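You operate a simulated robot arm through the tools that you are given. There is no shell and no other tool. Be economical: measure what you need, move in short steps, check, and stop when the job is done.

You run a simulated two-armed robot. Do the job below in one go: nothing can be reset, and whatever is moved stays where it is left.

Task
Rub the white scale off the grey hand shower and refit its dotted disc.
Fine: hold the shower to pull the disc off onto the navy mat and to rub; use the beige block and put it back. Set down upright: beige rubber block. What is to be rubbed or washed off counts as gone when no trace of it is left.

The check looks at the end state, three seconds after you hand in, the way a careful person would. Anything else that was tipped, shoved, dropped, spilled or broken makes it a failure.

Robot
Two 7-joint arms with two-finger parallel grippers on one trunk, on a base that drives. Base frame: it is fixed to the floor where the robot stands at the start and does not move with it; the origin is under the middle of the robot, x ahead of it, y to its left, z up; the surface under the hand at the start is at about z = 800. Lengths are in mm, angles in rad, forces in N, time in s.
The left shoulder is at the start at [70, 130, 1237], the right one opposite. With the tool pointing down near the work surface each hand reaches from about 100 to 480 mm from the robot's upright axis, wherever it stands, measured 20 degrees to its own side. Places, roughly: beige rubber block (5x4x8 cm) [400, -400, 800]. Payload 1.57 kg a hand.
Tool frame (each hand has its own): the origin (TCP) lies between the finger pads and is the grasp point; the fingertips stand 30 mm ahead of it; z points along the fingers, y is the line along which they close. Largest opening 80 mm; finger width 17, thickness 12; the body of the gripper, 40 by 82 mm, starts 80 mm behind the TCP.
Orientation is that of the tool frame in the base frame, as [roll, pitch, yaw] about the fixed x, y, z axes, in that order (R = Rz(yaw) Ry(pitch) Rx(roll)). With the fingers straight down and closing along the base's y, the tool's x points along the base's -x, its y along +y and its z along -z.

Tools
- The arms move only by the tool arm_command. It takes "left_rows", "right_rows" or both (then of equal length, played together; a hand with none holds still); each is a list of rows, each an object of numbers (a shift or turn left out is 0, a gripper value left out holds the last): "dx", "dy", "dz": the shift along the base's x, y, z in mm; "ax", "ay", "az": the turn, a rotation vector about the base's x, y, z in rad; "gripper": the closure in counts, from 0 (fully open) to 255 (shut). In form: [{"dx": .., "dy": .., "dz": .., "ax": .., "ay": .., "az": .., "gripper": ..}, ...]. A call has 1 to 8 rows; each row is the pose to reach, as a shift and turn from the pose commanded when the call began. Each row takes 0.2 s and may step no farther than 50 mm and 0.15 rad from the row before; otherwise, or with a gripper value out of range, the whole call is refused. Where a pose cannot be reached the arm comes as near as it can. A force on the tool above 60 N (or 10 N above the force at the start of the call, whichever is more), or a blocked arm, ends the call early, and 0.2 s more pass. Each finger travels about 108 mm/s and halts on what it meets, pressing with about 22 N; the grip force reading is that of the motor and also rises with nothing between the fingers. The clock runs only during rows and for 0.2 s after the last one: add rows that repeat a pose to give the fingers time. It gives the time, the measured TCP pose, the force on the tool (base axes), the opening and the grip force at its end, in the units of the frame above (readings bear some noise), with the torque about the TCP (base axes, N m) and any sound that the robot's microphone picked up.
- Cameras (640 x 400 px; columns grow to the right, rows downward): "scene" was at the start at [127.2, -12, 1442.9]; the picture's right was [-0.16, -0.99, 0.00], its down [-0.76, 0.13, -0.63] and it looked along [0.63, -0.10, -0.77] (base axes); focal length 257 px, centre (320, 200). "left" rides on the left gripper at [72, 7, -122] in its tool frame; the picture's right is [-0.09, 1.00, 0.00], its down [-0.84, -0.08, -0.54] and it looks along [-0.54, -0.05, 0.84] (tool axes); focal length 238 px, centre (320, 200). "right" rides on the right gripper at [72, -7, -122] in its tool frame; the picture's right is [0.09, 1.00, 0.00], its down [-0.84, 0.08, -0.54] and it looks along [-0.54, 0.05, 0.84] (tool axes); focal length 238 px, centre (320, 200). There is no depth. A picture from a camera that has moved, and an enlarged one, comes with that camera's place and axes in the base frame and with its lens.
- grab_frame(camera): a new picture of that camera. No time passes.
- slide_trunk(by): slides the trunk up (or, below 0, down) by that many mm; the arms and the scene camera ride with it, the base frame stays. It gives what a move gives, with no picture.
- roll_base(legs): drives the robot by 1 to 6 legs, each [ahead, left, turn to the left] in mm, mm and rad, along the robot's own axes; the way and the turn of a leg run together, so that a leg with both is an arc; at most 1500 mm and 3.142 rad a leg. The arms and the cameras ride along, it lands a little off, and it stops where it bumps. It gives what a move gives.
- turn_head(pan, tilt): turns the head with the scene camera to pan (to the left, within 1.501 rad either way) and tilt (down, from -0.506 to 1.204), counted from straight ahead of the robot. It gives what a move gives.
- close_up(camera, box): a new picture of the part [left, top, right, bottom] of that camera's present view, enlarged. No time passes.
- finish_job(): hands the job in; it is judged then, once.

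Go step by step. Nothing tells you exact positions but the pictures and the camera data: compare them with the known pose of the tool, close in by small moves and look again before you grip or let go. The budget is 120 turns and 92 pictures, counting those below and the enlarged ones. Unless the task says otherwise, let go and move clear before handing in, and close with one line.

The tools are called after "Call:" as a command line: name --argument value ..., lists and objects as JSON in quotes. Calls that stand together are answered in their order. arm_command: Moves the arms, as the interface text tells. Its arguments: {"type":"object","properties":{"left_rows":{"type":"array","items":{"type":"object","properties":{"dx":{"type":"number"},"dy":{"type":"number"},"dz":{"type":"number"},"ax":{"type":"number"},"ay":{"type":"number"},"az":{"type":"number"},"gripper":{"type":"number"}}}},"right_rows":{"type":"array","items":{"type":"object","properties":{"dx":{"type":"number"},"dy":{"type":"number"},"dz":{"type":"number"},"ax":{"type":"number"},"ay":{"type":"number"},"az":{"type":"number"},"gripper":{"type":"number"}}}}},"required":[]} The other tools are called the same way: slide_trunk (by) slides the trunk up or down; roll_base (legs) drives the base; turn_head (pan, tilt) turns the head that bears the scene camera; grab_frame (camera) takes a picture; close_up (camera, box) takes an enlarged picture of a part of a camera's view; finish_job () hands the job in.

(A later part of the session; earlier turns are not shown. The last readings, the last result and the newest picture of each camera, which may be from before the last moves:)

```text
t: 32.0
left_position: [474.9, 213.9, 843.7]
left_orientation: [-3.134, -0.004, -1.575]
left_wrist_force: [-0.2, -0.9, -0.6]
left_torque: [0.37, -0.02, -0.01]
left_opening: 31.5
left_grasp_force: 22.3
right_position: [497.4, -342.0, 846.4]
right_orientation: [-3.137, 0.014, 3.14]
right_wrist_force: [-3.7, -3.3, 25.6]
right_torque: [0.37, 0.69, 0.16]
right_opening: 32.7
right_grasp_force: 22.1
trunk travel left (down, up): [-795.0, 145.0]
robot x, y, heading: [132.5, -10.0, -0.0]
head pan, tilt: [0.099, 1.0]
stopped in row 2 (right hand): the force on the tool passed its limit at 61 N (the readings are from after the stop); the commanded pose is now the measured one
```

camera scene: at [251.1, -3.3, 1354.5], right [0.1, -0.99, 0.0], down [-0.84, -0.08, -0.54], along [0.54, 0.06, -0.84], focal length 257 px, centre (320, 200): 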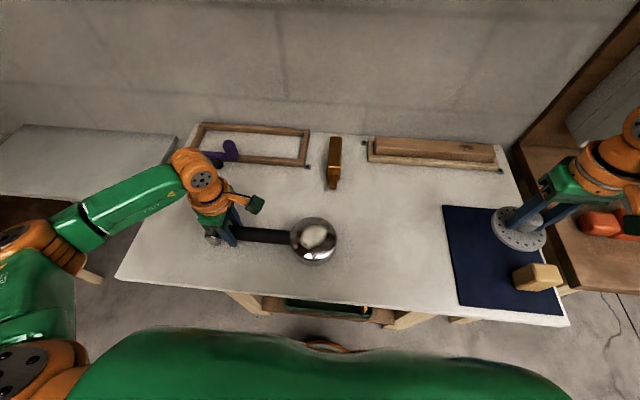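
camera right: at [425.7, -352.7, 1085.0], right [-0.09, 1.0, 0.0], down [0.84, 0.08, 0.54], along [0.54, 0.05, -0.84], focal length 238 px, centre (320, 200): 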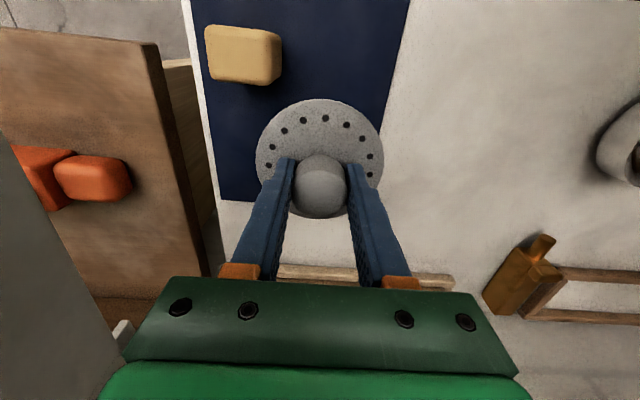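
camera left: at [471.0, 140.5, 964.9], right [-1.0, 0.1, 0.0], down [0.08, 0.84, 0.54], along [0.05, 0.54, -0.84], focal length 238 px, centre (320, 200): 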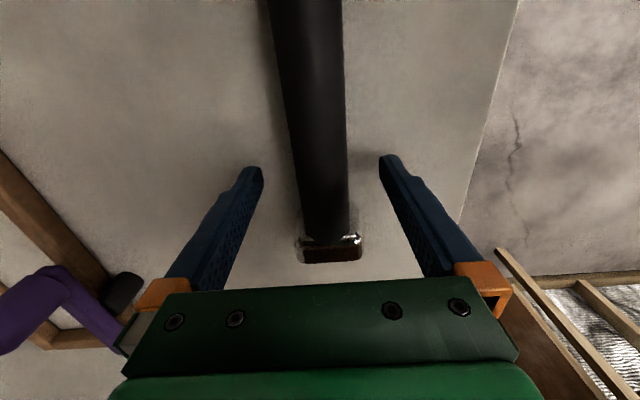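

The disc rests on the mat (contact at z≈848). I ease off and release it, then rise.

Call:
arm_command --right_rows '[{"dz": 2}, {"dz": 2, "gripper": 200}, {"dz": 2, "gripper": 100}, {"dz": 2, "gripper": 0}, {"dz": 2, "gripper": 0}, {"dz": 40}, {"dz": 85}, {"dz": 110}]'

Call:
grab_frame --camera "right"

```text
t: 33.8
left_position: [479.4, 212.6, 842.5]
left_orientation: [-3.139, -0.001, -1.575]
left_wrist_force: [0.4, 2.0, 6.2]
left_torque: [-0.17, -0.07, 0.05]
left_opening: 31.2
left_grasp_force: 22.3
right_position: [499.8, -345.5, 953.4]
right_orientation: [-3.139, 0.007, -3.141]
right_wrist_force: [-0.2, 0.1, -0.4]
right_torque: [0.0, 0.01, -0.02]
right_opening: 79.9
right_grasp_force: 0.0
trunk travel left (down, up): [-795.0, 145.0]
robot x, y, heading: [132.6, -7.5, 0.006]
head pan, tilt: [0.099, 1.0]
```

```text
56 pictures are left
camera right: at [426.8, -351.0, 1074.9], right [-0.09, 1.0, 0.0], down [0.83, 0.08, 0.55], along [0.55, 0.05, -0.84], focal length 238 px, centre (320, 200)
```

right: 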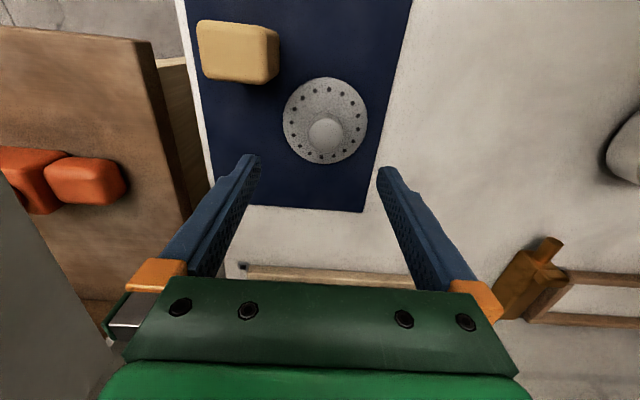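

Disc is set on the mat, knob up. Now I view the block from nearer.

Call:
arm_command --right_rows '[{"dx": -30, "dy": -20, "dz": 20}, {"dx": -70, "dy": -45, "dz": 40}, {"dx": -100, "dy": -65, "dz": 40}, {"dx": -100, "dy": -65, "dz": 40}]'

Call:
grab_frame --camera "right"

Call:
close_up --camera "scene" --box '[430, 190, 590, 310]'

```text
refused: row 2 steps farther than a row can; nothing moved
```

```text
55 pictures are left
camera right: at [426.8, -351.0, 1074.9], right [-0.09, 1.0, 0.0], down [0.83, 0.08, 0.55], along [0.55, 0.05, -0.84], focal length 238 px, centre (320, 200)
```

right: 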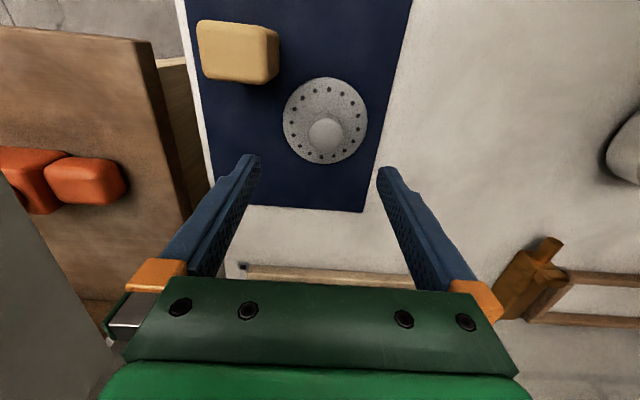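

```text
3.33 times, centred on (510, 250) of scene
camera zoom: at [251.3, -2.1, 1354.5], right [0.1, -0.99, 0.0], down [-0.84, -0.08, -0.54], along [0.54, 0.05, -0.84], focal length 856 px, centre (-313, 33)
```

zoom: 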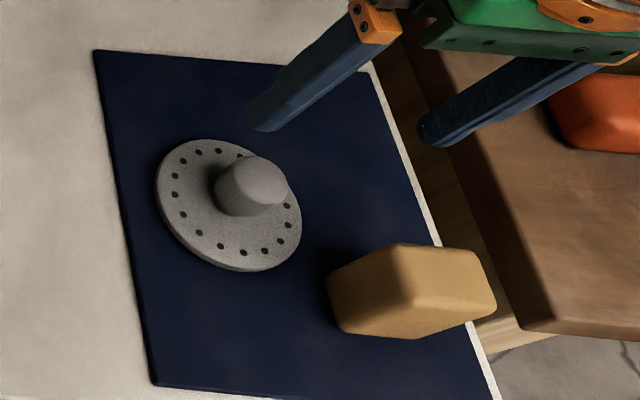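

Call:
arm_command --right_rows '[{"dx": -35, "dy": -15, "dz": 20}, {"dx": -70, "dy": -30, "dz": 40}, {"dx": -100, "dy": -45, "dz": 60}, {"dx": -115, "dy": -60, "dz": 70}, {"dx": -115, "dy": -60, "dz": 70}]'

Call:
grab_frame --camera "right"

```text
t: 35.0
left_position: [479.6, 212.2, 842.8]
left_orientation: [-3.138, 0.001, -1.574]
left_wrist_force: [-0.5, 0.8, 6.0]
left_torque: [0.08, -0.03, -0.06]
left_opening: 31.7
left_grasp_force: 22.0
right_position: [381.9, -403.9, 1023.8]
right_orientation: [-3.14, 0.006, 3.139]
right_wrist_force: [0.8, -0.1, -0.8]
right_torque: [0.0, 0.03, -0.03]
right_opening: 80.0
right_grasp_force: 0.1
trunk travel left (down, up): [-795.0, 145.0]
robot x, y, heading: [127.2, -10.1, 0.002]
head pan, tilt: [0.099, 1.0]
```

```text
53 pictures are left
camera right: at [309.4, -410.1, 1143.8], right [-0.09, 1.0, 0.0], down [0.83, 0.08, 0.55], along [0.55, 0.05, -0.84], focal length 238 px, centre (320, 200)
```

right: 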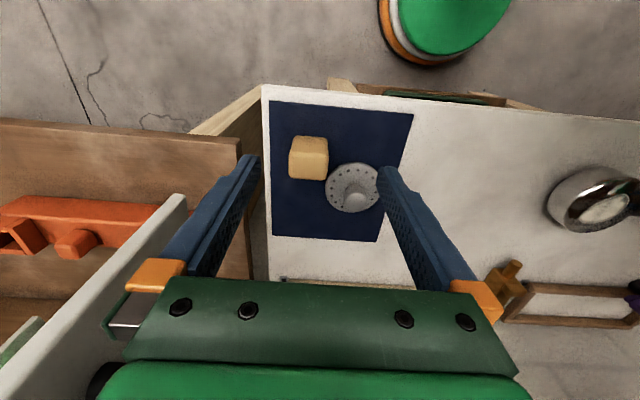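

Call:
close_up --camera "right" --box '[250, 90, 430, 250]'

```text
2.50 times, centred on (340, 170) of right
camera zoom: at [309.4, -410.1, 1143.8], right [-0.09, 1.0, 0.0], down [0.83, 0.08, 0.55], along [0.55, 0.05, -0.84], focal length 596 px, centre (270, 275)
```

zoom: 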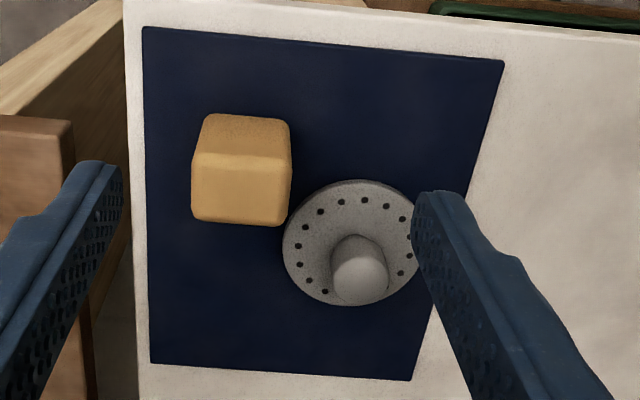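

The block stands upright (4 cm in x, 5 cm in y, 8 cm tall) centred near (434, -409). I move above it.

Call:
arm_command --right_rows '[{"dx": 25, "dy": -2, "dz": -30}, {"dx": 52, "dy": -5, "dz": -60}, {"dx": 52, "dy": -5, "dz": -90}, {"dx": 52, "dy": -5, "dz": -90}]'

Call:
grab_frame --camera "right"

Call:
close_up --camera "scene" --box '[430, 190, 590, 310]'

```text
t: 36.0
left_position: [478.7, 211.4, 843.9]
left_orientation: [-3.138, 0.0, -1.574]
left_wrist_force: [-1.0, 0.4, 3.1]
left_torque: [0.02, 0.0, -0.01]
left_opening: 31.3
left_grasp_force: 21.8
right_position: [435.0, -407.1, 930.2]
right_orientation: [-3.138, 0.009, 3.139]
right_wrist_force: [-0.5, 0.8, -0.5]
right_torque: [0.01, -0.01, -0.02]
right_opening: 79.9
right_grasp_force: 0.2
trunk travel left (down, up): [-795.0, 145.0]
robot x, y, heading: [133.1, -11.4, 0.002]
head pan, tilt: [0.099, 1.0]
```

```text
51 pictures are left
camera right: at [361.9, -411.7, 1051.0], right [-0.09, 1.0, 0.0], down [0.83, 0.08, 0.55], along [0.55, 0.05, -0.84], focal length 238 px, centre (320, 200)
```

right: 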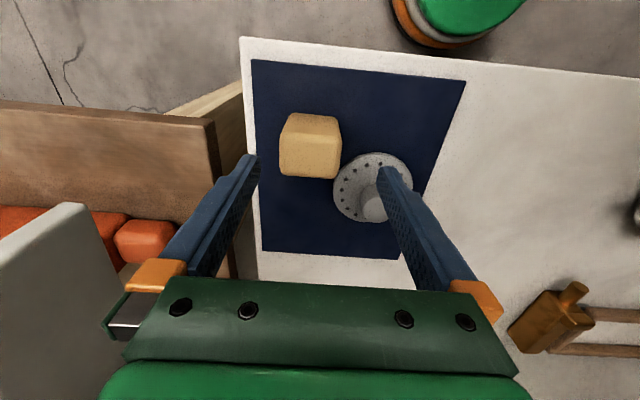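

```text
3.33 times, centred on (510, 250) of scene
camera zoom: at [251.2, -2.5, 1354.5], right [0.1, -0.99, 0.0], down [-0.84, -0.08, -0.54], along [0.54, 0.05, -0.84], focal length 856 px, centre (-313, 33)
```

zoom: 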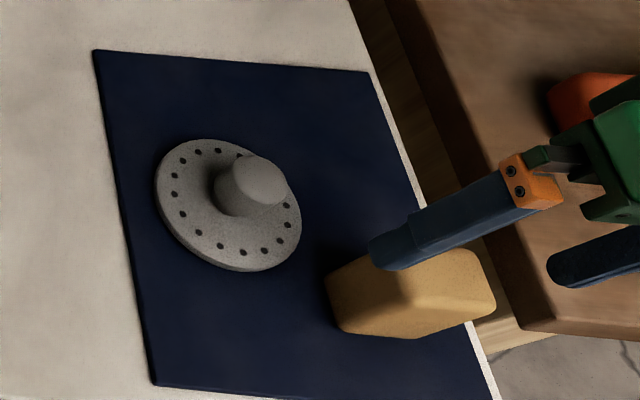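

Block centre is at about (434, -412); I shift 5 mm right and descend to grip height.

Call:
arm_command --right_rows '[{"dx": 1, "dy": -5}, {"dx": 1, "dy": -5, "dz": -30}, {"dx": 1, "dy": -5, "dz": -45}, {"dx": 1, "dy": -5, "dz": -45}]'

Call:
grab_frame --camera "right"

```text
t: 37.0
left_position: [479.5, 211.0, 842.9]
left_orientation: [-3.138, 0.0, -1.574]
left_wrist_force: [-0.2, -1.1, 1.6]
left_torque: [-0.03, 0.02, -0.11]
left_opening: 31.3
left_grasp_force: 22.3
right_position: [437.4, -406.5, 887.7]
right_orientation: [-3.137, 0.007, 3.139]
right_wrist_force: [0.1, -0.6, 0.3]
right_torque: [-0.01, 0.03, -0.01]
right_opening: 80.1
right_grasp_force: 0.0
right hand out of reach, approached as far as the arm can: row 1, 2, 3, 4
trunk travel left (down, up): [-795.0, 145.0]
robot x, y, heading: [131.0, -12.3, 0.004]
head pan, tilt: [0.099, 1.0]
```

```text
49 pictures are left
camera right: at [364.5, -411.5, 1008.9], right [-0.09, 1.0, -0.01], down [0.83, 0.08, 0.55], along [0.55, 0.04, -0.84], focal length 238 px, centre (320, 200)
```

right: 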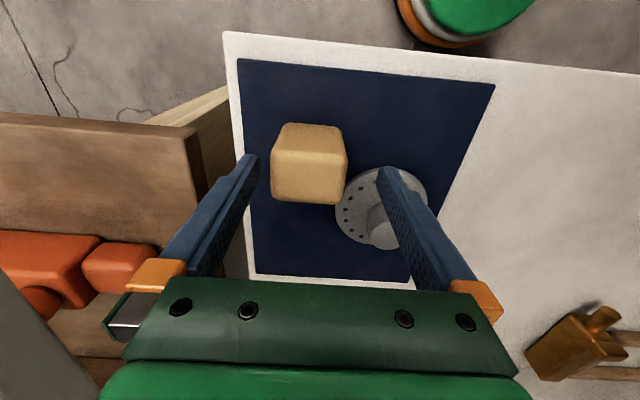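

Slightly short in y, but the block lies well between the open fingers. I descend straight down.

Call:
arm_command --right_rows '[{"dx": -3, "dz": -10}, {"dx": -3, "dz": -18}, {"dx": -3, "dz": -18}]'

Call:
grab_frame --camera "right"

```text
t: 37.8
left_position: [479.5, 212.6, 843.7]
left_orientation: [-3.137, 0.001, -1.573]
left_wrist_force: [0.1, -1.0, 0.8]
left_torque: [-0.05, 0.03, -0.03]
left_opening: 31.3
left_grasp_force: 22.4
right_position: [433.3, -406.3, 870.0]
right_orientation: [-3.138, 0.007, 3.141]
right_wrist_force: [-0.6, 0.6, -0.1]
right_torque: [0.01, -0.03, 0.03]
right_opening: 80.1
right_grasp_force: 0.1
trunk travel left (down, up): [-795.0, 145.0]
robot x, y, heading: [127.1, -10.1, 0.002]
head pan, tilt: [0.099, 1.0]
```

```text
48 pictures are left
camera right: at [360.6, -411.5, 991.2], right [-0.09, 1.0, 0.0], down [0.83, 0.08, 0.55], along [0.55, 0.05, -0.84], focal length 238 px, centre (320, 200)
```

right: 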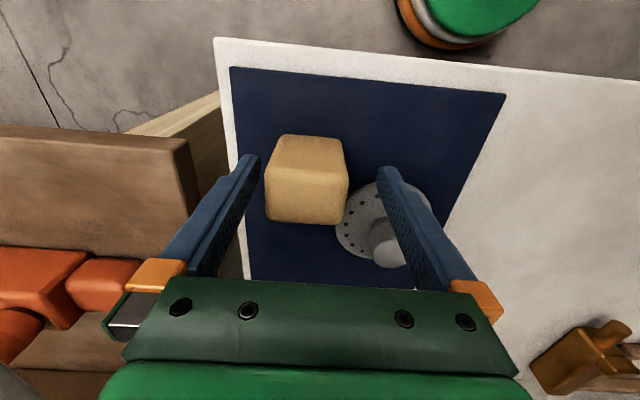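

Call:
arm_command --right_rows '[{"gripper": 60}, {"gripper": 110}, {"gripper": 180}, {"gripper": 255}, {"gripper": 255}]'

Call:
grab_frame --camera "right"

```text
t: 39.0
left_position: [479.7, 211.1, 843.1]
left_orientation: [-3.138, 0.0, -1.574]
left_wrist_force: [-0.7, -0.5, 2.3]
left_torque: [-0.04, -0.01, -0.08]
left_opening: 31.3
left_grasp_force: 22.0
right_position: [433.7, -406.5, 870.1]
right_orientation: [-3.139, 0.006, 3.141]
right_wrist_force: [-0.3, -0.4, -0.3]
right_torque: [0.09, -0.02, 0.0]
right_opening: 49.8
right_grasp_force: 21.8
trunk travel left (down, up): [-795.0, 145.0]
robot x, y, heading: [130.3, -9.0, 0.002]
head pan, tilt: [0.099, 1.0]
```

```text
47 pictures are left
camera right: at [360.7, -411.4, 991.3], right [-0.09, 1.0, 0.0], down [0.83, 0.08, 0.55], along [0.55, 0.05, -0.84], focal length 238 px, centre (320, 200)
```

right: 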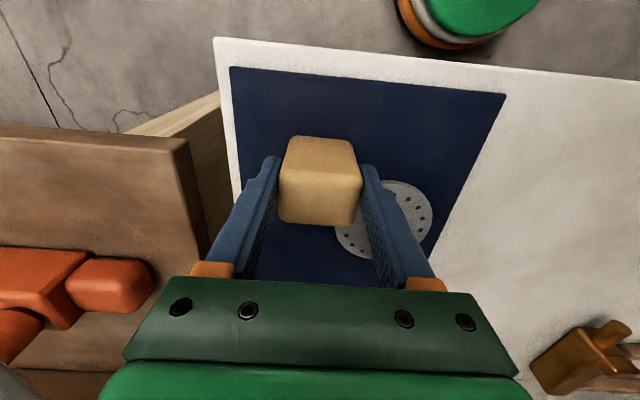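

Block is gripped (50 mm). I lift it and carry it over to above the shower face.

Call:
arm_command --right_rows '[{"dz": 40}, {"dz": 80}, {"dz": 105}, {"dy": 48, "dz": 105}, {"dx": 5, "dy": 96, "dz": 105}, {"dx": 10, "dy": 144, "dz": 105}, {"dx": 15, "dy": 192, "dz": 105}, {"dx": 20, "dy": 240, "dz": 105}]'

Call:
arm_command --right_rows '[{"dx": 10, "dy": 48}, {"dx": 20, "dy": 96}, {"dx": 23, "dy": 144}, {"dx": 23, "dy": 190}, {"dx": 23, "dy": 202}, {"dx": 23, "dy": 202}]'

Call:
grab_frame --camera "right"

Call:
close_up --camera "scene" --box '[230, 150, 410, 280]'

```text
t: 40.8
left_position: [480.5, 212.0, 843.0]
left_orientation: [-3.138, 0.001, -1.574]
left_wrist_force: [0.3, 1.3, 4.3]
left_torque: [-0.55, 0.1, -0.03]
left_opening: 31.3
left_grasp_force: 21.9
right_position: [453.4, -163.9, 975.8]
right_orientation: [-3.14, 0.006, 3.141]
right_wrist_force: [-1.1, 1.8, -1.1]
right_torque: [-0.01, 0.03, -0.03]
right_opening: 49.5
right_grasp_force: 21.8
trunk travel left (down, up): [-795.0, 145.0]
robot x, y, heading: [134.2, -10.1, 0.002]
head pan, tilt: [0.099, 1.0]
```

```text
t: 42.2
left_position: [480.3, 212.8, 842.8]
left_orientation: [-3.137, 0.0, -1.573]
left_wrist_force: [1.9, 0.6, 4.6]
left_torque: [-0.24, 0.01, -0.06]
left_opening: 31.4
left_grasp_force: 21.7
right_position: [479.2, 35.4, 975.7]
right_orientation: [-3.141, 0.008, 3.141]
right_wrist_force: [-1.0, 0.1, -0.8]
right_torque: [-0.03, 0.02, -0.06]
right_opening: 49.9
right_grasp_force: 21.8
trunk travel left (down, up): [-795.0, 145.0]
robot x, y, heading: [130.7, -15.3, 0.003]
head pan, tilt: [0.099, 1.0]
```

```text
46 pictures are left
camera right: at [405.7, 30.4, 1096.9], right [-0.09, 1.0, 0.0], down [0.83, 0.08, 0.55], along [0.55, 0.05, -0.84], focal length 238 px, centre (320, 200)
```

right: 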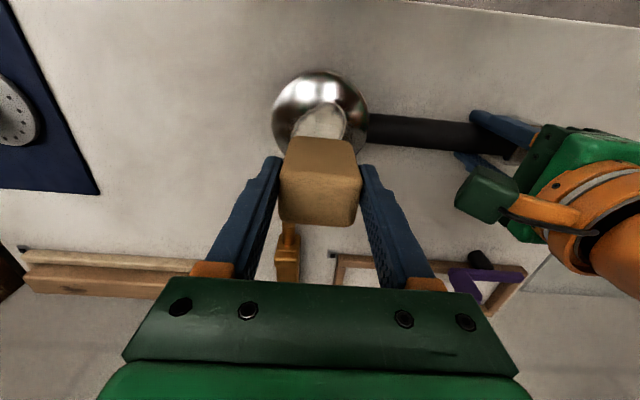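

```text
3.08 times, centred on (320, 215) of scene
camera zoom: at [252.0, -1.8, 1354.5], right [0.1, -0.99, 0.0], down [-0.84, -0.09, -0.54], along [0.54, 0.05, -0.84], focal length 790 px, centre (320, 154)
```

zoom: 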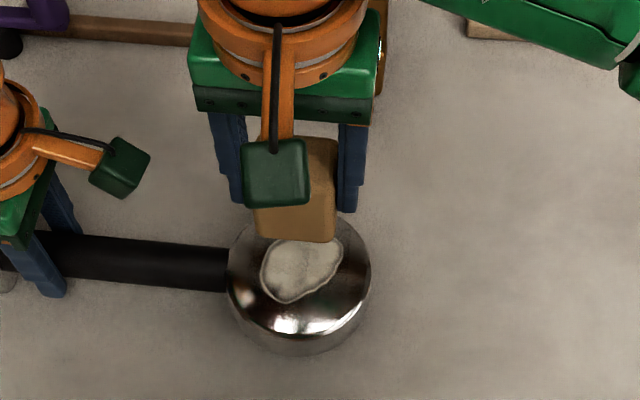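

The patch spans about x 455–509, y 8–66. I descend with the block to touch the face.

Call:
arm_command --right_rows '[{"dx": -1, "dz": -25}, {"dx": -1, "dz": -45}, {"dx": -1, "dz": -52}, {"dx": -1, "dz": -52}]'

Call:
arm_command --right_rows '[{"dz": -3}, {"dz": -5}, {"dz": -5}]'

```text
t: 43.2
left_position: [479.5, 212.6, 843.6]
left_orientation: [-3.138, 0.0, -1.576]
left_wrist_force: [1.6, 2.3, 5.7]
left_torque: [0.08, -0.01, -0.02]
left_opening: 31.5
left_grasp_force: 22.4
right_position: [476.4, 35.4, 923.3]
right_orientation: [-3.139, 0.007, 3.141]
right_wrist_force: [-0.5, 1.1, -1.8]
right_torque: [0.02, -0.01, -0.02]
right_opening: 49.8
right_grasp_force: 22.4
trunk travel left (down, up): [-795.0, 145.0]
robot x, y, heading: [128.5, -11.5, 0.002]
head pan, tilt: [0.099, 1.0]
```

```text
t: 44.0
left_position: [479.2, 211.8, 842.8]
left_orientation: [-3.138, -0.001, -1.574]
left_wrist_force: [1.2, 2.8, 4.7]
left_torque: [0.11, -0.06, -0.07]
left_opening: 31.2
left_grasp_force: 22.3
right_position: [476.2, 36.3, 917.9]
right_orientation: [-3.139, 0.008, 3.14]
right_wrist_force: [-0.2, 0.4, -1.2]
right_torque: [0.02, -0.02, 0.02]
right_opening: 49.8
right_grasp_force: 21.9
trunk travel left (down, up): [-795.0, 145.0]
robot x, y, heading: [131.3, -10.2, -0.001]
head pan, tilt: [0.099, 1.0]
```

Call:
arm_command --right_rows '[{"dz": -3}, {"dz": -4}, {"dz": -4}]'

Call:
arm_command --right_rows '[{"dz": -3}, {"dz": -3}]'

Call:
close_up --camera "scene" --box '[230, 150, 410, 280]'

```text
t: 44.8
left_position: [478.2, 212.8, 842.1]
left_orientation: [-3.14, -0.001, -1.574]
left_wrist_force: [2.3, 1.9, 0.3]
left_torque: [0.09, -0.04, 0.22]
left_opening: 31.3
left_grasp_force: 22.3
right_position: [475.4, 34.8, 913.9]
right_orientation: [-3.14, 0.006, 3.14]
right_wrist_force: [-1.8, -0.4, 7.0]
right_torque: [-0.02, -0.13, -0.04]
right_opening: 49.6
right_grasp_force: 21.7
trunk travel left (down, up): [-795.0, 145.0]
robot x, y, heading: [131.2, -9.1, -0.0]
head pan, tilt: [0.099, 1.0]
```

```text
t: 45.4
left_position: [476.5, 211.5, 844.5]
left_orientation: [-3.138, 0.0, -1.575]
left_wrist_force: [-0.6, -0.4, -6.2]
left_torque: [0.28, 0.07, 0.0]
left_opening: 31.3
left_grasp_force: 21.6
right_position: [475.3, 35.7, 912.8]
right_orientation: [3.141, 0.01, 3.139]
right_wrist_force: [3.1, 0.3, 29.3]
right_torque: [0.18, -0.11, -0.05]
right_opening: 49.6
right_grasp_force: 22.1
trunk travel left (down, up): [-795.0, 145.0]
robot x, y, heading: [130.8, -11.1, -0.002]
head pan, tilt: [0.099, 1.0]
```

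```text
3.08 times, centred on (320, 215) of scene
camera zoom: at [249.1, -1.9, 1354.9], right [0.1, -0.99, 0.0], down [-0.84, -0.09, -0.54], along [0.54, 0.05, -0.84], focal length 790 px, centre (320, 154)
```

zoom: 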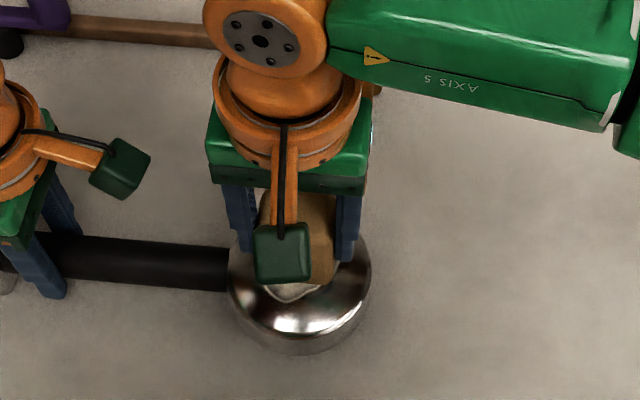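

Contact at about 29 N. Now I rub back and forth over the patch.

Call:
arm_command --right_rows '[{"dx": 14}, {"dx": 27}, {"dx": 5}, {"dx": -18}, {"dx": -18, "dy": 10}, {"dx": 5, "dy": 13}, {"dx": 27, "dy": 13}, {"dx": 5, "dy": 13}]'

Call:
arm_command --right_rows '[{"dx": -23, "dy": -3}, {"dx": -23, "dy": -26}, {"dx": 0, "dy": -26}, {"dx": 22, "dy": -26}, {"dx": 22, "dy": -13}, {"dx": 0, "dy": -13}, {"dx": -23, "dy": -13}, {"dx": 0, "dy": -13}]'

Call:
arm_command --right_rows '[{"dz": 30}, {"dy": -30, "dz": 60}, {"dy": -75, "dz": 60}, {"dy": -75, "dz": 60}]'

Call:
close_up --camera "scene" --box '[230, 150, 410, 280]'

```text
t: 47.2
left_position: [478.5, 212.3, 844.2]
left_orientation: [-3.138, 0.0, -1.574]
left_wrist_force: [-2.7, -3.7, 5.3]
left_torque: [0.13, 0.11, 0.22]
left_opening: 32.4
left_grasp_force: 22.7
right_position: [480.4, 49.3, 911.4]
right_orientation: [-3.14, 0.01, 3.141]
right_wrist_force: [5.8, 2.5, 15.3]
right_torque: [0.07, -0.42, -0.11]
right_opening: 49.9
right_grasp_force: 21.6
trunk travel left (down, up): [-795.0, 145.0]
robot x, y, heading: [131.3, -8.4, 0.004]
head pan, tilt: [0.099, 1.0]
```

```text
t: 49.0
left_position: [477.0, 211.9, 842.7]
left_orientation: [-3.137, -0.001, -1.576]
left_wrist_force: [2.7, -2.5, 0.2]
left_torque: [0.03, 0.05, 0.36]
left_opening: 31.5
left_grasp_force: 22.0
right_position: [477.4, 34.7, 910.6]
right_orientation: [3.141, 0.007, 3.141]
right_wrist_force: [-5.2, 1.1, 6.2]
right_torque: [0.07, 0.19, 0.08]
right_opening: 49.6
right_grasp_force: 22.0
trunk travel left (down, up): [-795.0, 145.0]
robot x, y, heading: [133.1, -7.1, -0.001]
head pan, tilt: [0.099, 1.0]
```

```text
t: 50.0
left_position: [478.8, 211.8, 844.2]
left_orientation: [-3.138, 0.001, -1.575]
left_wrist_force: [-1.6, -0.3, 4.9]
left_torque: [0.47, 0.02, 0.1]
left_opening: 31.6
left_grasp_force: 22.4
right_position: [479.2, -42.0, 971.7]
right_orientation: [3.142, 0.007, -3.141]
right_wrist_force: [-0.3, 1.3, -1.4]
right_torque: [0.03, -0.03, 0.01]
right_opening: 49.5
right_grasp_force: 21.9
trunk travel left (down, up): [-795.0, 145.0]
robot x, y, heading: [132.3, -8.3, -0.003]
head pan, tilt: [0.099, 1.0]
```

```text
3.08 times, centred on (320, 215) of scene
camera zoom: at [251.2, -3.7, 1354.5], right [0.1, -0.99, 0.0], down [-0.84, -0.08, -0.54], along [0.54, 0.06, -0.84], focal length 790 px, centre (320, 154)
```

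zoom: 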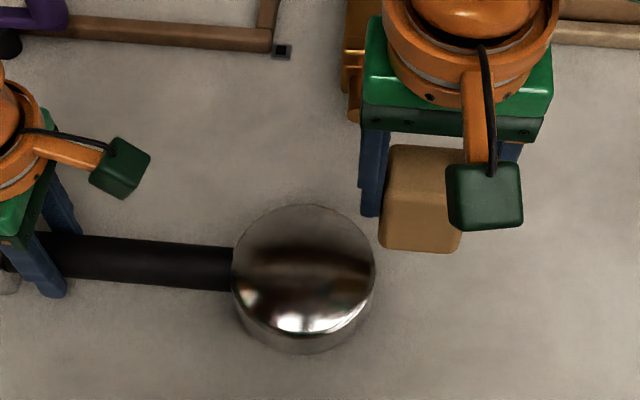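

The patch seems gone; I check for traces closely.

Call:
close_up --camera "scene" --box '[290, 200, 342, 252]'

Call:
close_up --camera "right" --box '[330, 50, 500, 160]'

```text
7.69 times, centred on (316, 226) of scene
camera zoom: at [251.2, -3.7, 1354.5], right [0.1, -0.99, 0.0], down [-0.84, -0.08, -0.54], along [0.54, 0.06, -0.84], focal length 1975 px, centre (351, 0)
```

zoom: 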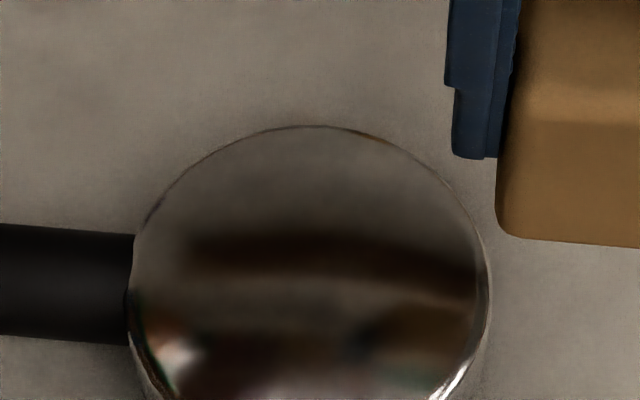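

```text
3.64 times, centred on (415, 105) of right
camera zoom: at [406.3, -47.1, 1092.0], right [-0.09, 1.0, 0.0], down [0.83, 0.08, 0.55], along [0.55, 0.05, -0.84], focal length 867 px, centre (-26, 546)
```

zoom: 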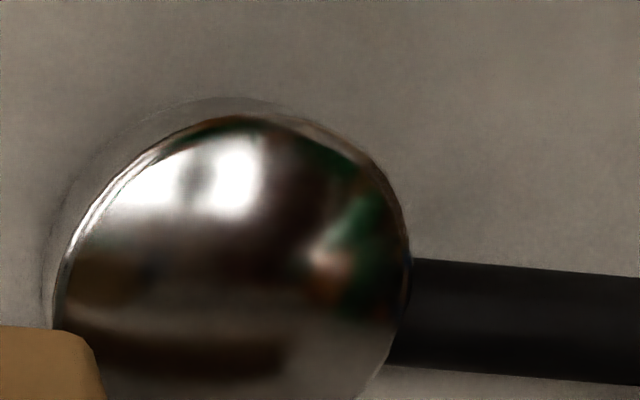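

It looks clean, but I do one more firm pass to leave no trace.

Call:
arm_command --right_rows '[{"dx": -25, "dy": 35}, {"dx": -25, "dy": 60, "dz": -25}, {"dx": -25, "dy": 60, "dz": -55}, {"dx": -25, "dy": 60, "dz": -62}, {"dx": 0, "dy": 60, "dz": -62}, {"dx": 27, "dy": 60, "dz": -62}, {"dx": 27, "dy": 80, "dz": -62}, {"dx": 0, "dy": 80, "dz": -62}]'

Call:
arm_command --right_rows '[{"dx": -25}, {"dx": -25, "dy": 14}, {"dx": 0, "dy": 14}, {"dx": 27, "dy": 14}, {"dx": 27, "dy": -10}, {"dx": 0, "dy": -10}, {"dx": -25, "dy": -10}, {"dx": 0, "dy": -20}]'

Call:
arm_command --right_rows '[{"dz": 30}, {"dy": -30, "dz": 62}, {"dy": -75, "dz": 62}, {"dy": -120, "dz": 62}, {"dy": -120, "dz": 62}]'

Call:
close_up --camera "scene" --box '[280, 200, 352, 268]'

Call:
grab_frame --camera "right"

```text
t: 51.8
left_position: [477.5, 213.1, 844.2]
left_orientation: [-3.137, 0.001, -1.574]
left_wrist_force: [-3.5, 5.4, 3.7]
left_torque: [0.22, 0.11, 0.28]
left_opening: 33.4
left_grasp_force: 22.2
right_position: [480.1, 40.7, 910.3]
right_orientation: [3.141, 0.011, 3.139]
right_wrist_force: [7.3, -5.4, 17.3]
right_torque: [-0.19, -0.48, -0.25]
right_opening: 49.6
right_grasp_force: 22.1
trunk travel left (down, up): [-795.0, 145.0]
robot x, y, heading: [133.6, -11.9, 0.004]
head pan, tilt: [0.099, 1.0]
```

```text
t: 53.6
left_position: [477.7, 212.2, 843.9]
left_orientation: [-3.138, 0.002, -1.575]
left_wrist_force: [-1.5, 1.1, 8.8]
left_torque: [0.01, 0.1, 0.29]
left_opening: 32.0
left_grasp_force: 22.2
right_position: [480.1, 20.2, 910.1]
right_orientation: [-3.141, 0.009, 3.139]
right_wrist_force: [-0.1, 0.3, -1.2]
right_torque: [0.03, 0.03, 0.03]
right_opening: 49.7
right_grasp_force: 22.2
trunk travel left (down, up): [-795.0, 145.0]
robot x, y, heading: [132.5, -15.2, 0.003]
head pan, tilt: [0.099, 1.0]
```

```text
t: 54.8
left_position: [478.4, 211.3, 843.7]
left_orientation: [-3.136, 0.002, -1.574]
left_wrist_force: [-0.1, -0.3, 5.6]
left_torque: [0.23, 0.02, 0.18]
left_opening: 32.1
left_grasp_force: 22.0
right_position: [479.9, -101.0, 970.2]
right_orientation: [-3.141, 0.008, -3.141]
right_wrist_force: [-0.8, -0.3, -1.6]
right_torque: [-0.01, 0.03, 0.01]
right_opening: 49.6
right_grasp_force: 21.8
trunk travel left (down, up): [-795.0, 145.0]
robot x, y, heading: [133.8, -8.8, 0.001]
head pan, tilt: [0.099, 1.0]
```

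```text
5.88 times, centred on (316, 234) of scene
camera zoom: at [251.1, -3.4, 1354.5], right [0.1, -0.99, 0.0], down [-0.84, -0.08, -0.54], along [0.54, 0.06, -0.84], focal length 1511 px, centre (344, 0)
```

zoom: 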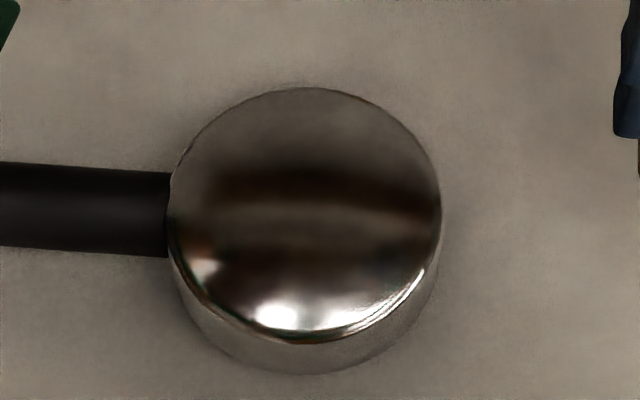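

```text
39 pictures are left
camera right: at [406.4, -106.2, 1091.9], right [-0.09, 1.0, 0.0], down [0.83, 0.08, 0.55], along [0.55, 0.05, -0.84], focal length 238 px, centre (320, 200)
```

right: 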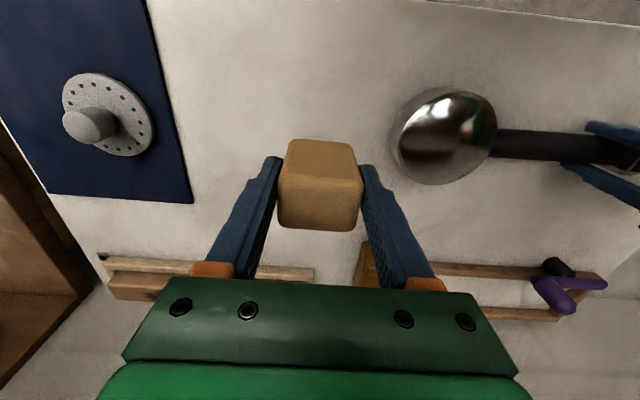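

The face is clean. Now I return the block to where it stood.

Call:
arm_command --right_rows '[{"dx": -7, "dy": -48, "dz": 5}, {"dx": -14, "dy": -96, "dz": 5}, {"dx": -21, "dy": -144, "dz": 5}, {"dx": -28, "dy": -192, "dz": 5}, {"dx": -35, "dy": -240, "dz": 5}, {"dx": -42, "dy": -275, "dz": 5}, {"dx": -46, "dy": -306, "dz": 5}, {"dx": -46, "dy": -306, "dz": 5}]'

Call:
arm_command --right_rows '[{"dz": -40}, {"dz": -80}, {"dz": -98}, {"dz": -98}]'

Call:
grab_frame --camera "right"

```text
t: 56.6
left_position: [479.5, 212.1, 843.8]
left_orientation: [-3.139, 0.0, -1.574]
left_wrist_force: [0.6, -0.2, 3.5]
left_torque: [0.14, -0.01, 0.23]
left_opening: 31.6
left_grasp_force: 21.4
right_position: [436.9, -405.6, 975.7]
right_orientation: [-3.141, 0.008, 3.14]
right_wrist_force: [-0.3, -0.1, -1.2]
right_torque: [0.0, -0.01, 0.0]
right_opening: 49.7
right_grasp_force: 21.8
trunk travel left (down, up): [-795.0, 145.0]
robot x, y, heading: [130.4, -11.6, -0.001]
head pan, tilt: [0.099, 1.0]
```

```text
t: 57.6
left_position: [479.2, 212.8, 842.9]
left_orientation: [-3.139, -0.002, -1.574]
left_wrist_force: [-0.6, -0.7, 0.8]
left_torque: [-0.03, 0.03, 0.08]
left_opening: 31.8
left_grasp_force: 22.2
right_position: [435.8, -407.0, 878.2]
right_orientation: [-3.141, 0.008, 3.139]
right_wrist_force: [0.8, 0.4, -1.2]
right_torque: [0.02, 0.02, 0.0]
right_opening: 49.6
right_grasp_force: 22.2
trunk travel left (down, up): [-795.0, 145.0]
robot x, y, heading: [131.1, -10.5, -0.0]
head pan, tilt: [0.099, 1.0]
```

```text
38 pictures are left
camera right: at [362.4, -411.1, 998.7], right [-0.09, 1.0, 0.0], down [0.83, 0.08, 0.55], along [0.55, 0.05, -0.84], focal length 238 px, centre (320, 200)
```

right: 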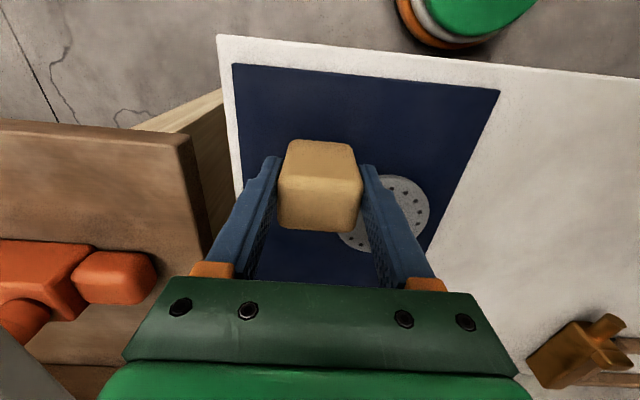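

Call:
arm_command --right_rows '[{"dz": -3}, {"dz": -6}, {"dz": -6}]'

Call:
arm_command --right_rows '[{"dz": -3}, {"dz": -3}]'

```text
t: 58.4
left_position: [479.2, 212.3, 843.4]
left_orientation: [-3.14, -0.001, -1.575]
left_wrist_force: [-0.2, -0.3, 1.3]
left_torque: [-0.04, 0.01, 0.16]
left_opening: 31.5
left_grasp_force: 21.7
right_position: [433.5, -405.5, 871.9]
right_orientation: [-3.14, 0.007, 3.14]
right_wrist_force: [1.1, 0.1, 0.2]
right_torque: [0.02, 0.0, -0.03]
right_opening: 49.6
right_grasp_force: 22.3
trunk travel left (down, up): [-795.0, 145.0]
robot x, y, heading: [129.2, -10.3, -0.002]
head pan, tilt: [0.099, 1.0]
```

```text
t: 59.0
left_position: [479.4, 212.2, 843.5]
left_orientation: [-3.14, 0.002, -1.574]
left_wrist_force: [-1.3, -1.0, 1.8]
left_torque: [-0.07, -0.01, 0.16]
left_opening: 31.2
left_grasp_force: 22.3
right_position: [435.7, -406.3, 869.3]
right_orientation: [-3.139, 0.008, 3.138]
right_wrist_force: [0.0, 1.2, -1.4]
right_torque: [0.0, 0.03, 0.0]
right_opening: 49.7
right_grasp_force: 22.2
trunk travel left (down, up): [-795.0, 145.0]
robot x, y, heading: [128.9, -8.0, 0.001]
head pan, tilt: [0.099, 1.0]
```

Call:
arm_command --right_rows '[{"dz": -2}, {"dz": -2}]'

Call:
arm_command --right_rows '[{"dz": -2}, {"dz": -2}]'

```text
t: 59.6
left_position: [479.4, 211.7, 843.8]
left_orientation: [-3.14, 0.0, -1.575]
left_wrist_force: [-0.4, 0.5, 2.1]
left_torque: [0.03, 0.03, 0.18]
left_opening: 31.5
left_grasp_force: 22.3
right_position: [435.0, -406.3, 866.9]
right_orientation: [-3.14, 0.006, 3.141]
right_wrist_force: [0.3, -0.6, -1.6]
right_torque: [0.01, 0.03, 0.0]
right_opening: 49.6
right_grasp_force: 21.6
trunk travel left (down, up): [-795.0, 145.0]
robot x, y, heading: [132.1, -7.4, -0.0]
head pan, tilt: [0.099, 1.0]
```

```text
t: 60.2
left_position: [478.4, 212.7, 842.8]
left_orientation: [-3.138, 0.0, -1.574]
left_wrist_force: [0.1, -0.2, 0.1]
left_torque: [0.39, 0.0, 0.0]
left_opening: 31.6
left_grasp_force: 21.5
right_position: [434.8, -405.3, 865.9]
right_orientation: [-3.138, 0.011, 3.138]
right_wrist_force: [0.5, -4.8, 14.0]
right_torque: [0.07, 0.13, 0.03]
right_opening: 49.7
right_grasp_force: 21.6
trunk travel left (down, up): [-795.0, 145.0]
robot x, y, heading: [129.5, -10.0, -0.001]
head pan, tilt: [0.099, 1.0]
```

The block touches down (14 N). I release it and rise straight up.

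Call:
arm_command --right_rows '[{"dz": 1, "gripper": 180}, {"dz": 1, "gripper": 100}, {"dz": 1, "gripper": 0}, {"dz": 1, "gripper": 0}, {"dz": 30}, {"dz": 75}, {"dz": 110}, {"dz": 110}]'

Call:
grab_frame --camera "right"

Call:
close_up --camera "scene" --box '[430, 190, 590, 310]'

```text
t: 62.0
left_position: [479.4, 212.6, 843.6]
left_orientation: [-3.138, 0.001, -1.574]
left_wrist_force: [0.7, 1.3, 2.1]
left_torque: [-0.09, -0.03, 0.07]
left_opening: 31.5
left_grasp_force: 21.9
right_position: [436.2, -405.4, 975.7]
right_orientation: [-3.141, 0.006, 3.139]
right_wrist_force: [-0.2, -0.4, 0.1]
right_torque: [0.01, -0.02, -0.02]
right_opening: 79.8
right_grasp_force: 0.0
trunk travel left (down, up): [-795.0, 145.0]
robot x, y, heading: [133.8, -11.0, 0.009]
head pan, tilt: [0.099, 1.0]
```

```text
37 pictures are left
camera right: at [363.1, -410.8, 1096.8], right [-0.09, 1.0, 0.0], down [0.83, 0.08, 0.55], along [0.55, 0.05, -0.84], focal length 238 px, centre (320, 200)
```

right: 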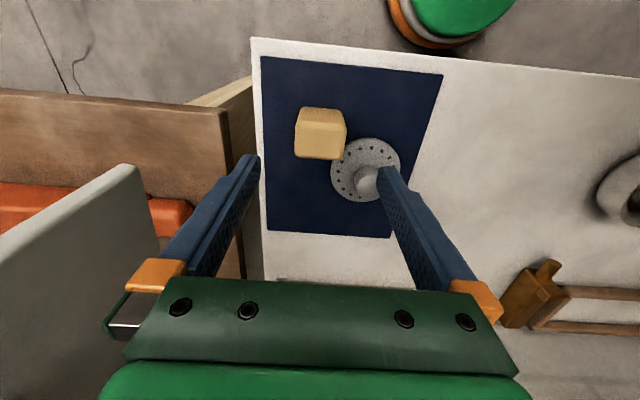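

```text
3.33 times, centred on (510, 250) of scene
camera zoom: at [251.8, -2.1, 1354.5], right [0.1, -0.99, 0.0], down [-0.84, -0.08, -0.54], along [0.54, 0.05, -0.84], focal length 856 px, centre (-313, 33)
```

zoom: 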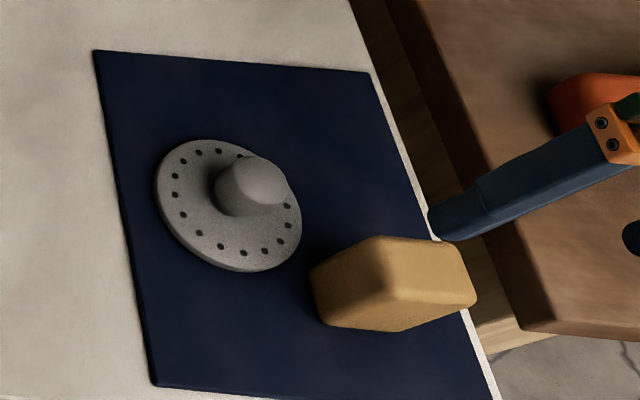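

The block stands upright near its old spot. In the right view I see something light on the shower face; let me check it.

Call:
close_up --camera "right" --box '[560, 130, 640, 240]'

Call:
close_up --camera "scene" --box '[280, 200, 352, 268]'

```text
3.64 times, centred on (600, 185) of right
camera zoom: at [363.1, -410.8, 1096.8], right [-0.09, 1.0, 0.0], down [0.83, 0.08, 0.55], along [0.55, 0.05, -0.84], focal length 867 px, centre (-698, 254)
```

zoom: 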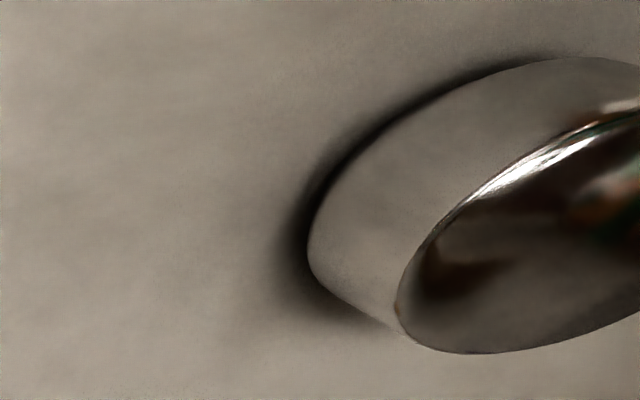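

```text
5.88 times, centred on (316, 234) of scene
camera zoom: at [251.8, -2.1, 1354.5], right [0.1, -0.99, 0.0], down [-0.84, -0.08, -0.54], along [0.54, 0.05, -0.84], focal length 1511 px, centre (344, 0)
```

zoom: 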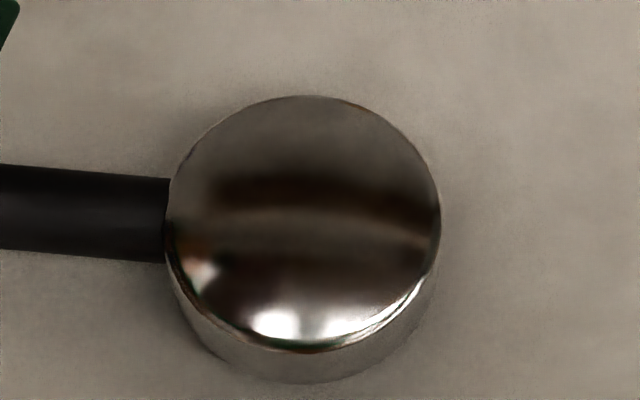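

The face is clean (the light area was the chrome side). Now I go for the disc's knob at (498, -344).

Call:
arm_command --right_rows '[{"dx": 25, "dy": 20}, {"dx": 50, "dy": 45, "dz": -10}, {"dx": 62, "dy": 61, "dz": -30}, {"dx": 62, "dy": 61, "dz": -60}, {"dx": 62, "dy": 61, "dz": -70}, {"dx": 62, "dy": 61, "dz": -70}]'

Call:
grab_frame --camera "right"

```text
t: 63.4
left_position: [479.1, 212.3, 842.7]
left_orientation: [-3.139, 0.001, -1.574]
left_wrist_force: [-0.8, 0.1, 0.9]
left_torque: [-0.05, 0.01, 0.09]
left_opening: 31.6
left_grasp_force: 21.7
right_position: [498.7, -345.8, 905.2]
right_orientation: [-3.14, 0.008, 3.14]
right_wrist_force: [-0.1, -0.8, 0.3]
right_torque: [-0.04, -0.01, 0.0]
right_opening: 79.9
right_grasp_force: 0.1
trunk travel left (down, up): [-795.0, 145.0]
robot x, y, heading: [130.7, -8.2, 0.001]
head pan, tilt: [0.099, 1.0]
```

```text
33 pictures are left
camera right: at [424.5, -351.7, 1026.0], right [-0.09, 1.0, 0.0], down [0.83, 0.08, 0.55], along [0.55, 0.05, -0.84], focal length 238 px, centre (320, 200)
```

right: 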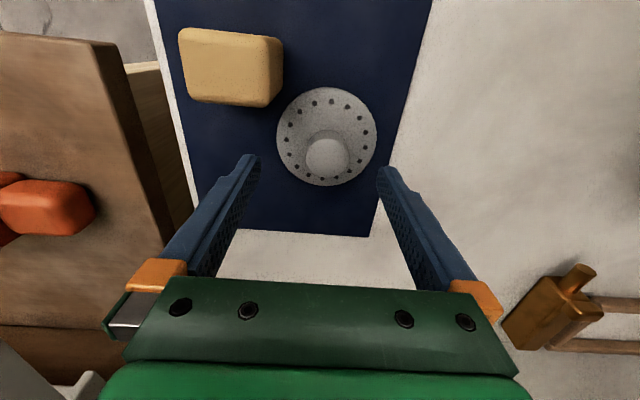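

Call:
arm_command --right_rows '[{"dy": 2, "dz": -30}, {"dy": 2, "dz": -52}, {"dy": 2, "dz": -55}, {"dy": 2, "dz": -55}]'

Call:
grab_frame --camera "right"

```text
t: 64.4
left_position: [478.3, 212.1, 842.8]
left_orientation: [-3.139, -0.002, -1.574]
left_wrist_force: [-0.2, 0.0, 1.5]
left_torque: [0.02, 0.01, 0.08]
left_opening: 31.2
left_grasp_force: 21.9
right_position: [496.6, -342.9, 849.1]
right_orientation: [-3.14, 0.006, 3.14]
right_wrist_force: [-0.3, 0.0, -0.3]
right_torque: [0.01, 0.02, -0.02]
right_opening: 79.8
right_grasp_force: 0.1
trunk travel left (down, up): [-795.0, 145.0]
robot x, y, heading: [129.9, -8.3, -0.004]
head pan, tilt: [0.099, 1.0]
```

```text
32 pictures are left
camera right: at [424.5, -348.6, 970.7], right [-0.09, 1.0, 0.0], down [0.83, 0.08, 0.55], along [0.55, 0.05, -0.84], focal length 238 px, centre (320, 200)
```

right: 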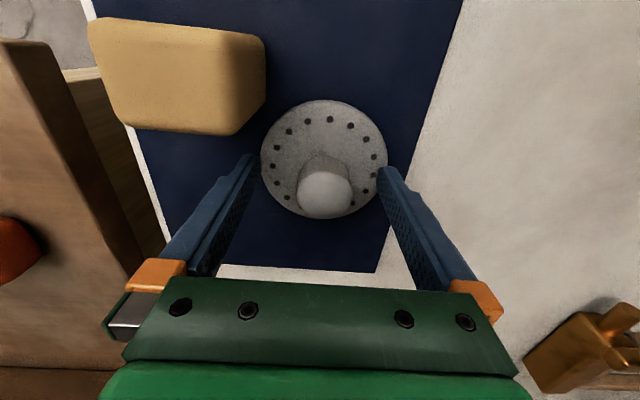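

Same geometry as the first grip; I nudge +3 in y, close and lift.

Call:
arm_command --right_rows '[{"dx": 1, "dy": 3}, {"dx": 1, "dy": 3, "gripper": 100}, {"dx": 1, "dy": 3, "gripper": 180}, {"dx": 1, "dy": 3, "gripper": 255}, {"dx": 1, "dy": 3, "gripper": 255}, {"dx": 1, "dy": 3, "dz": 40}, {"dx": 1, "dy": 3, "dz": 80}, {"dx": 1, "dy": 3, "dz": 115}]'

Call:
grab_frame --camera "right"

```text
t: 66.2
left_position: [479.0, 212.7, 843.2]
left_orientation: [-3.138, 0.0, -1.576]
left_wrist_force: [-0.2, 0.3, 1.0]
left_torque: [-0.03, -0.03, 0.04]
left_opening: 31.4
left_grasp_force: 21.7
right_position: [499.3, -341.0, 964.4]
right_orientation: [-3.141, 0.006, 3.139]
right_wrist_force: [-0.8, 0.1, -0.1]
right_torque: [-0.03, -0.03, -0.03]
right_opening: 32.7
right_grasp_force: 22.7
trunk travel left (down, up): [-795.0, 145.0]
robot x, y, heading: [126.5, -7.3, 0.003]
head pan, tilt: [0.099, 1.0]
```

```text
31 pictures are left
camera right: at [426.2, -345.4, 1086.8], right [-0.09, 1.0, 0.0], down [0.83, 0.08, 0.55], along [0.55, 0.05, -0.84], focal length 238 px, centre (320, 200)
```

right: 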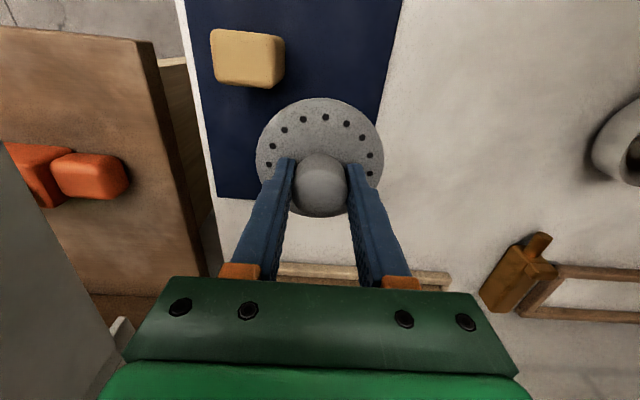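

The disc sits in the grip just as before. I carry it back above the shower.

Call:
arm_command --right_rows '[{"dx": -3, "dy": 48, "dz": 8}, {"dx": -6, "dy": 96, "dz": 8}, {"dx": -9, "dy": 144, "dz": 8}, {"dx": -12, "dy": 192, "dz": 8}, {"dx": -15, "dy": 240, "dz": 8}, {"dx": -18, "dy": 288, "dz": 8}, {"dx": -22, "dy": 336, "dz": 8}, {"dx": -22, "dy": 376, "dz": 5}]'

Call:
arm_command --right_rows '[{"dz": -12}, {"dz": -12}]'

Call:
grab_frame --camera "right"

Call:
close_up --camera "scene" --box '[200, 120, 420, 280]'

```text
t: 68.0
left_position: [478.8, 212.5, 843.3]
left_orientation: [-3.139, -0.001, -1.575]
left_wrist_force: [-0.1, 1.8, 2.7]
left_torque: [-0.39, -0.07, -0.12]
left_opening: 31.5
left_grasp_force: 22.2
right_position: [476.5, 36.0, 969.7]
right_orientation: [-3.139, 0.006, 3.14]
right_wrist_force: [-0.4, 0.0, -0.6]
right_torque: [0.01, -0.02, -0.01]
right_opening: 32.7
right_grasp_force: 22.5
trunk travel left (down, up): [-795.0, 145.0]
robot x, y, heading: [129.0, -7.0, 0.004]
head pan, tilt: [0.099, 1.0]
```

```text
t: 68.6
left_position: [479.2, 211.9, 842.8]
left_orientation: [-3.139, 0.0, -1.574]
left_wrist_force: [-0.3, 1.1, 4.1]
left_torque: [-0.29, -0.01, 0.04]
left_opening: 31.3
left_grasp_force: 21.8
right_position: [477.1, 34.6, 957.9]
right_orientation: [-3.14, 0.007, 3.14]
right_wrist_force: [0.1, 0.0, -0.5]
right_torque: [-0.01, -0.02, 0.03]
right_opening: 32.5
right_grasp_force: 22.2
trunk travel left (down, up): [-795.0, 145.0]
robot x, y, heading: [125.6, -11.8, 0.001]
head pan, tilt: [0.099, 1.0]
```

```text
30 pictures are left
camera right: at [404.7, 30.6, 1078.9], right [-0.09, 1.0, 0.0], down [0.83, 0.08, 0.55], along [0.55, 0.05, -0.84], focal length 238 px, centre (320, 200)
```

right: 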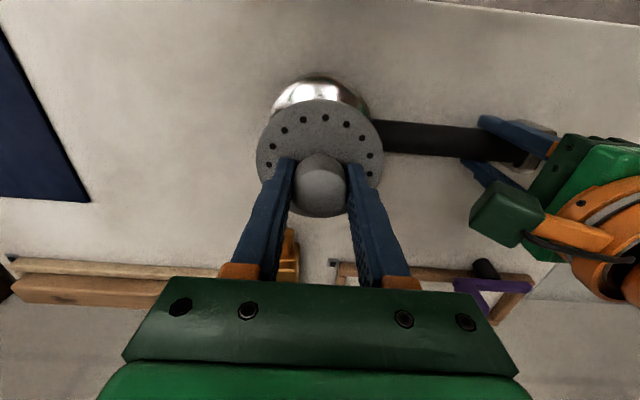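

```text
2.50 times, centred on (310, 200) of scene
camera zoom: at [251.9, -1.6, 1354.5], right [0.1, -0.99, 0.0], down [-0.84, -0.09, -0.54], along [0.54, 0.05, -0.84], focal length 642 px, centre (345, 200)
```

zoom: 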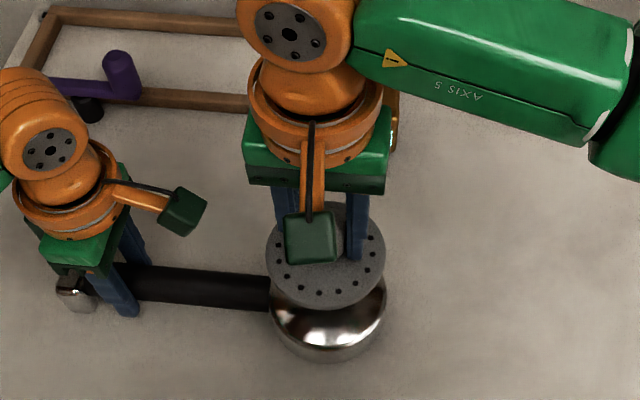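

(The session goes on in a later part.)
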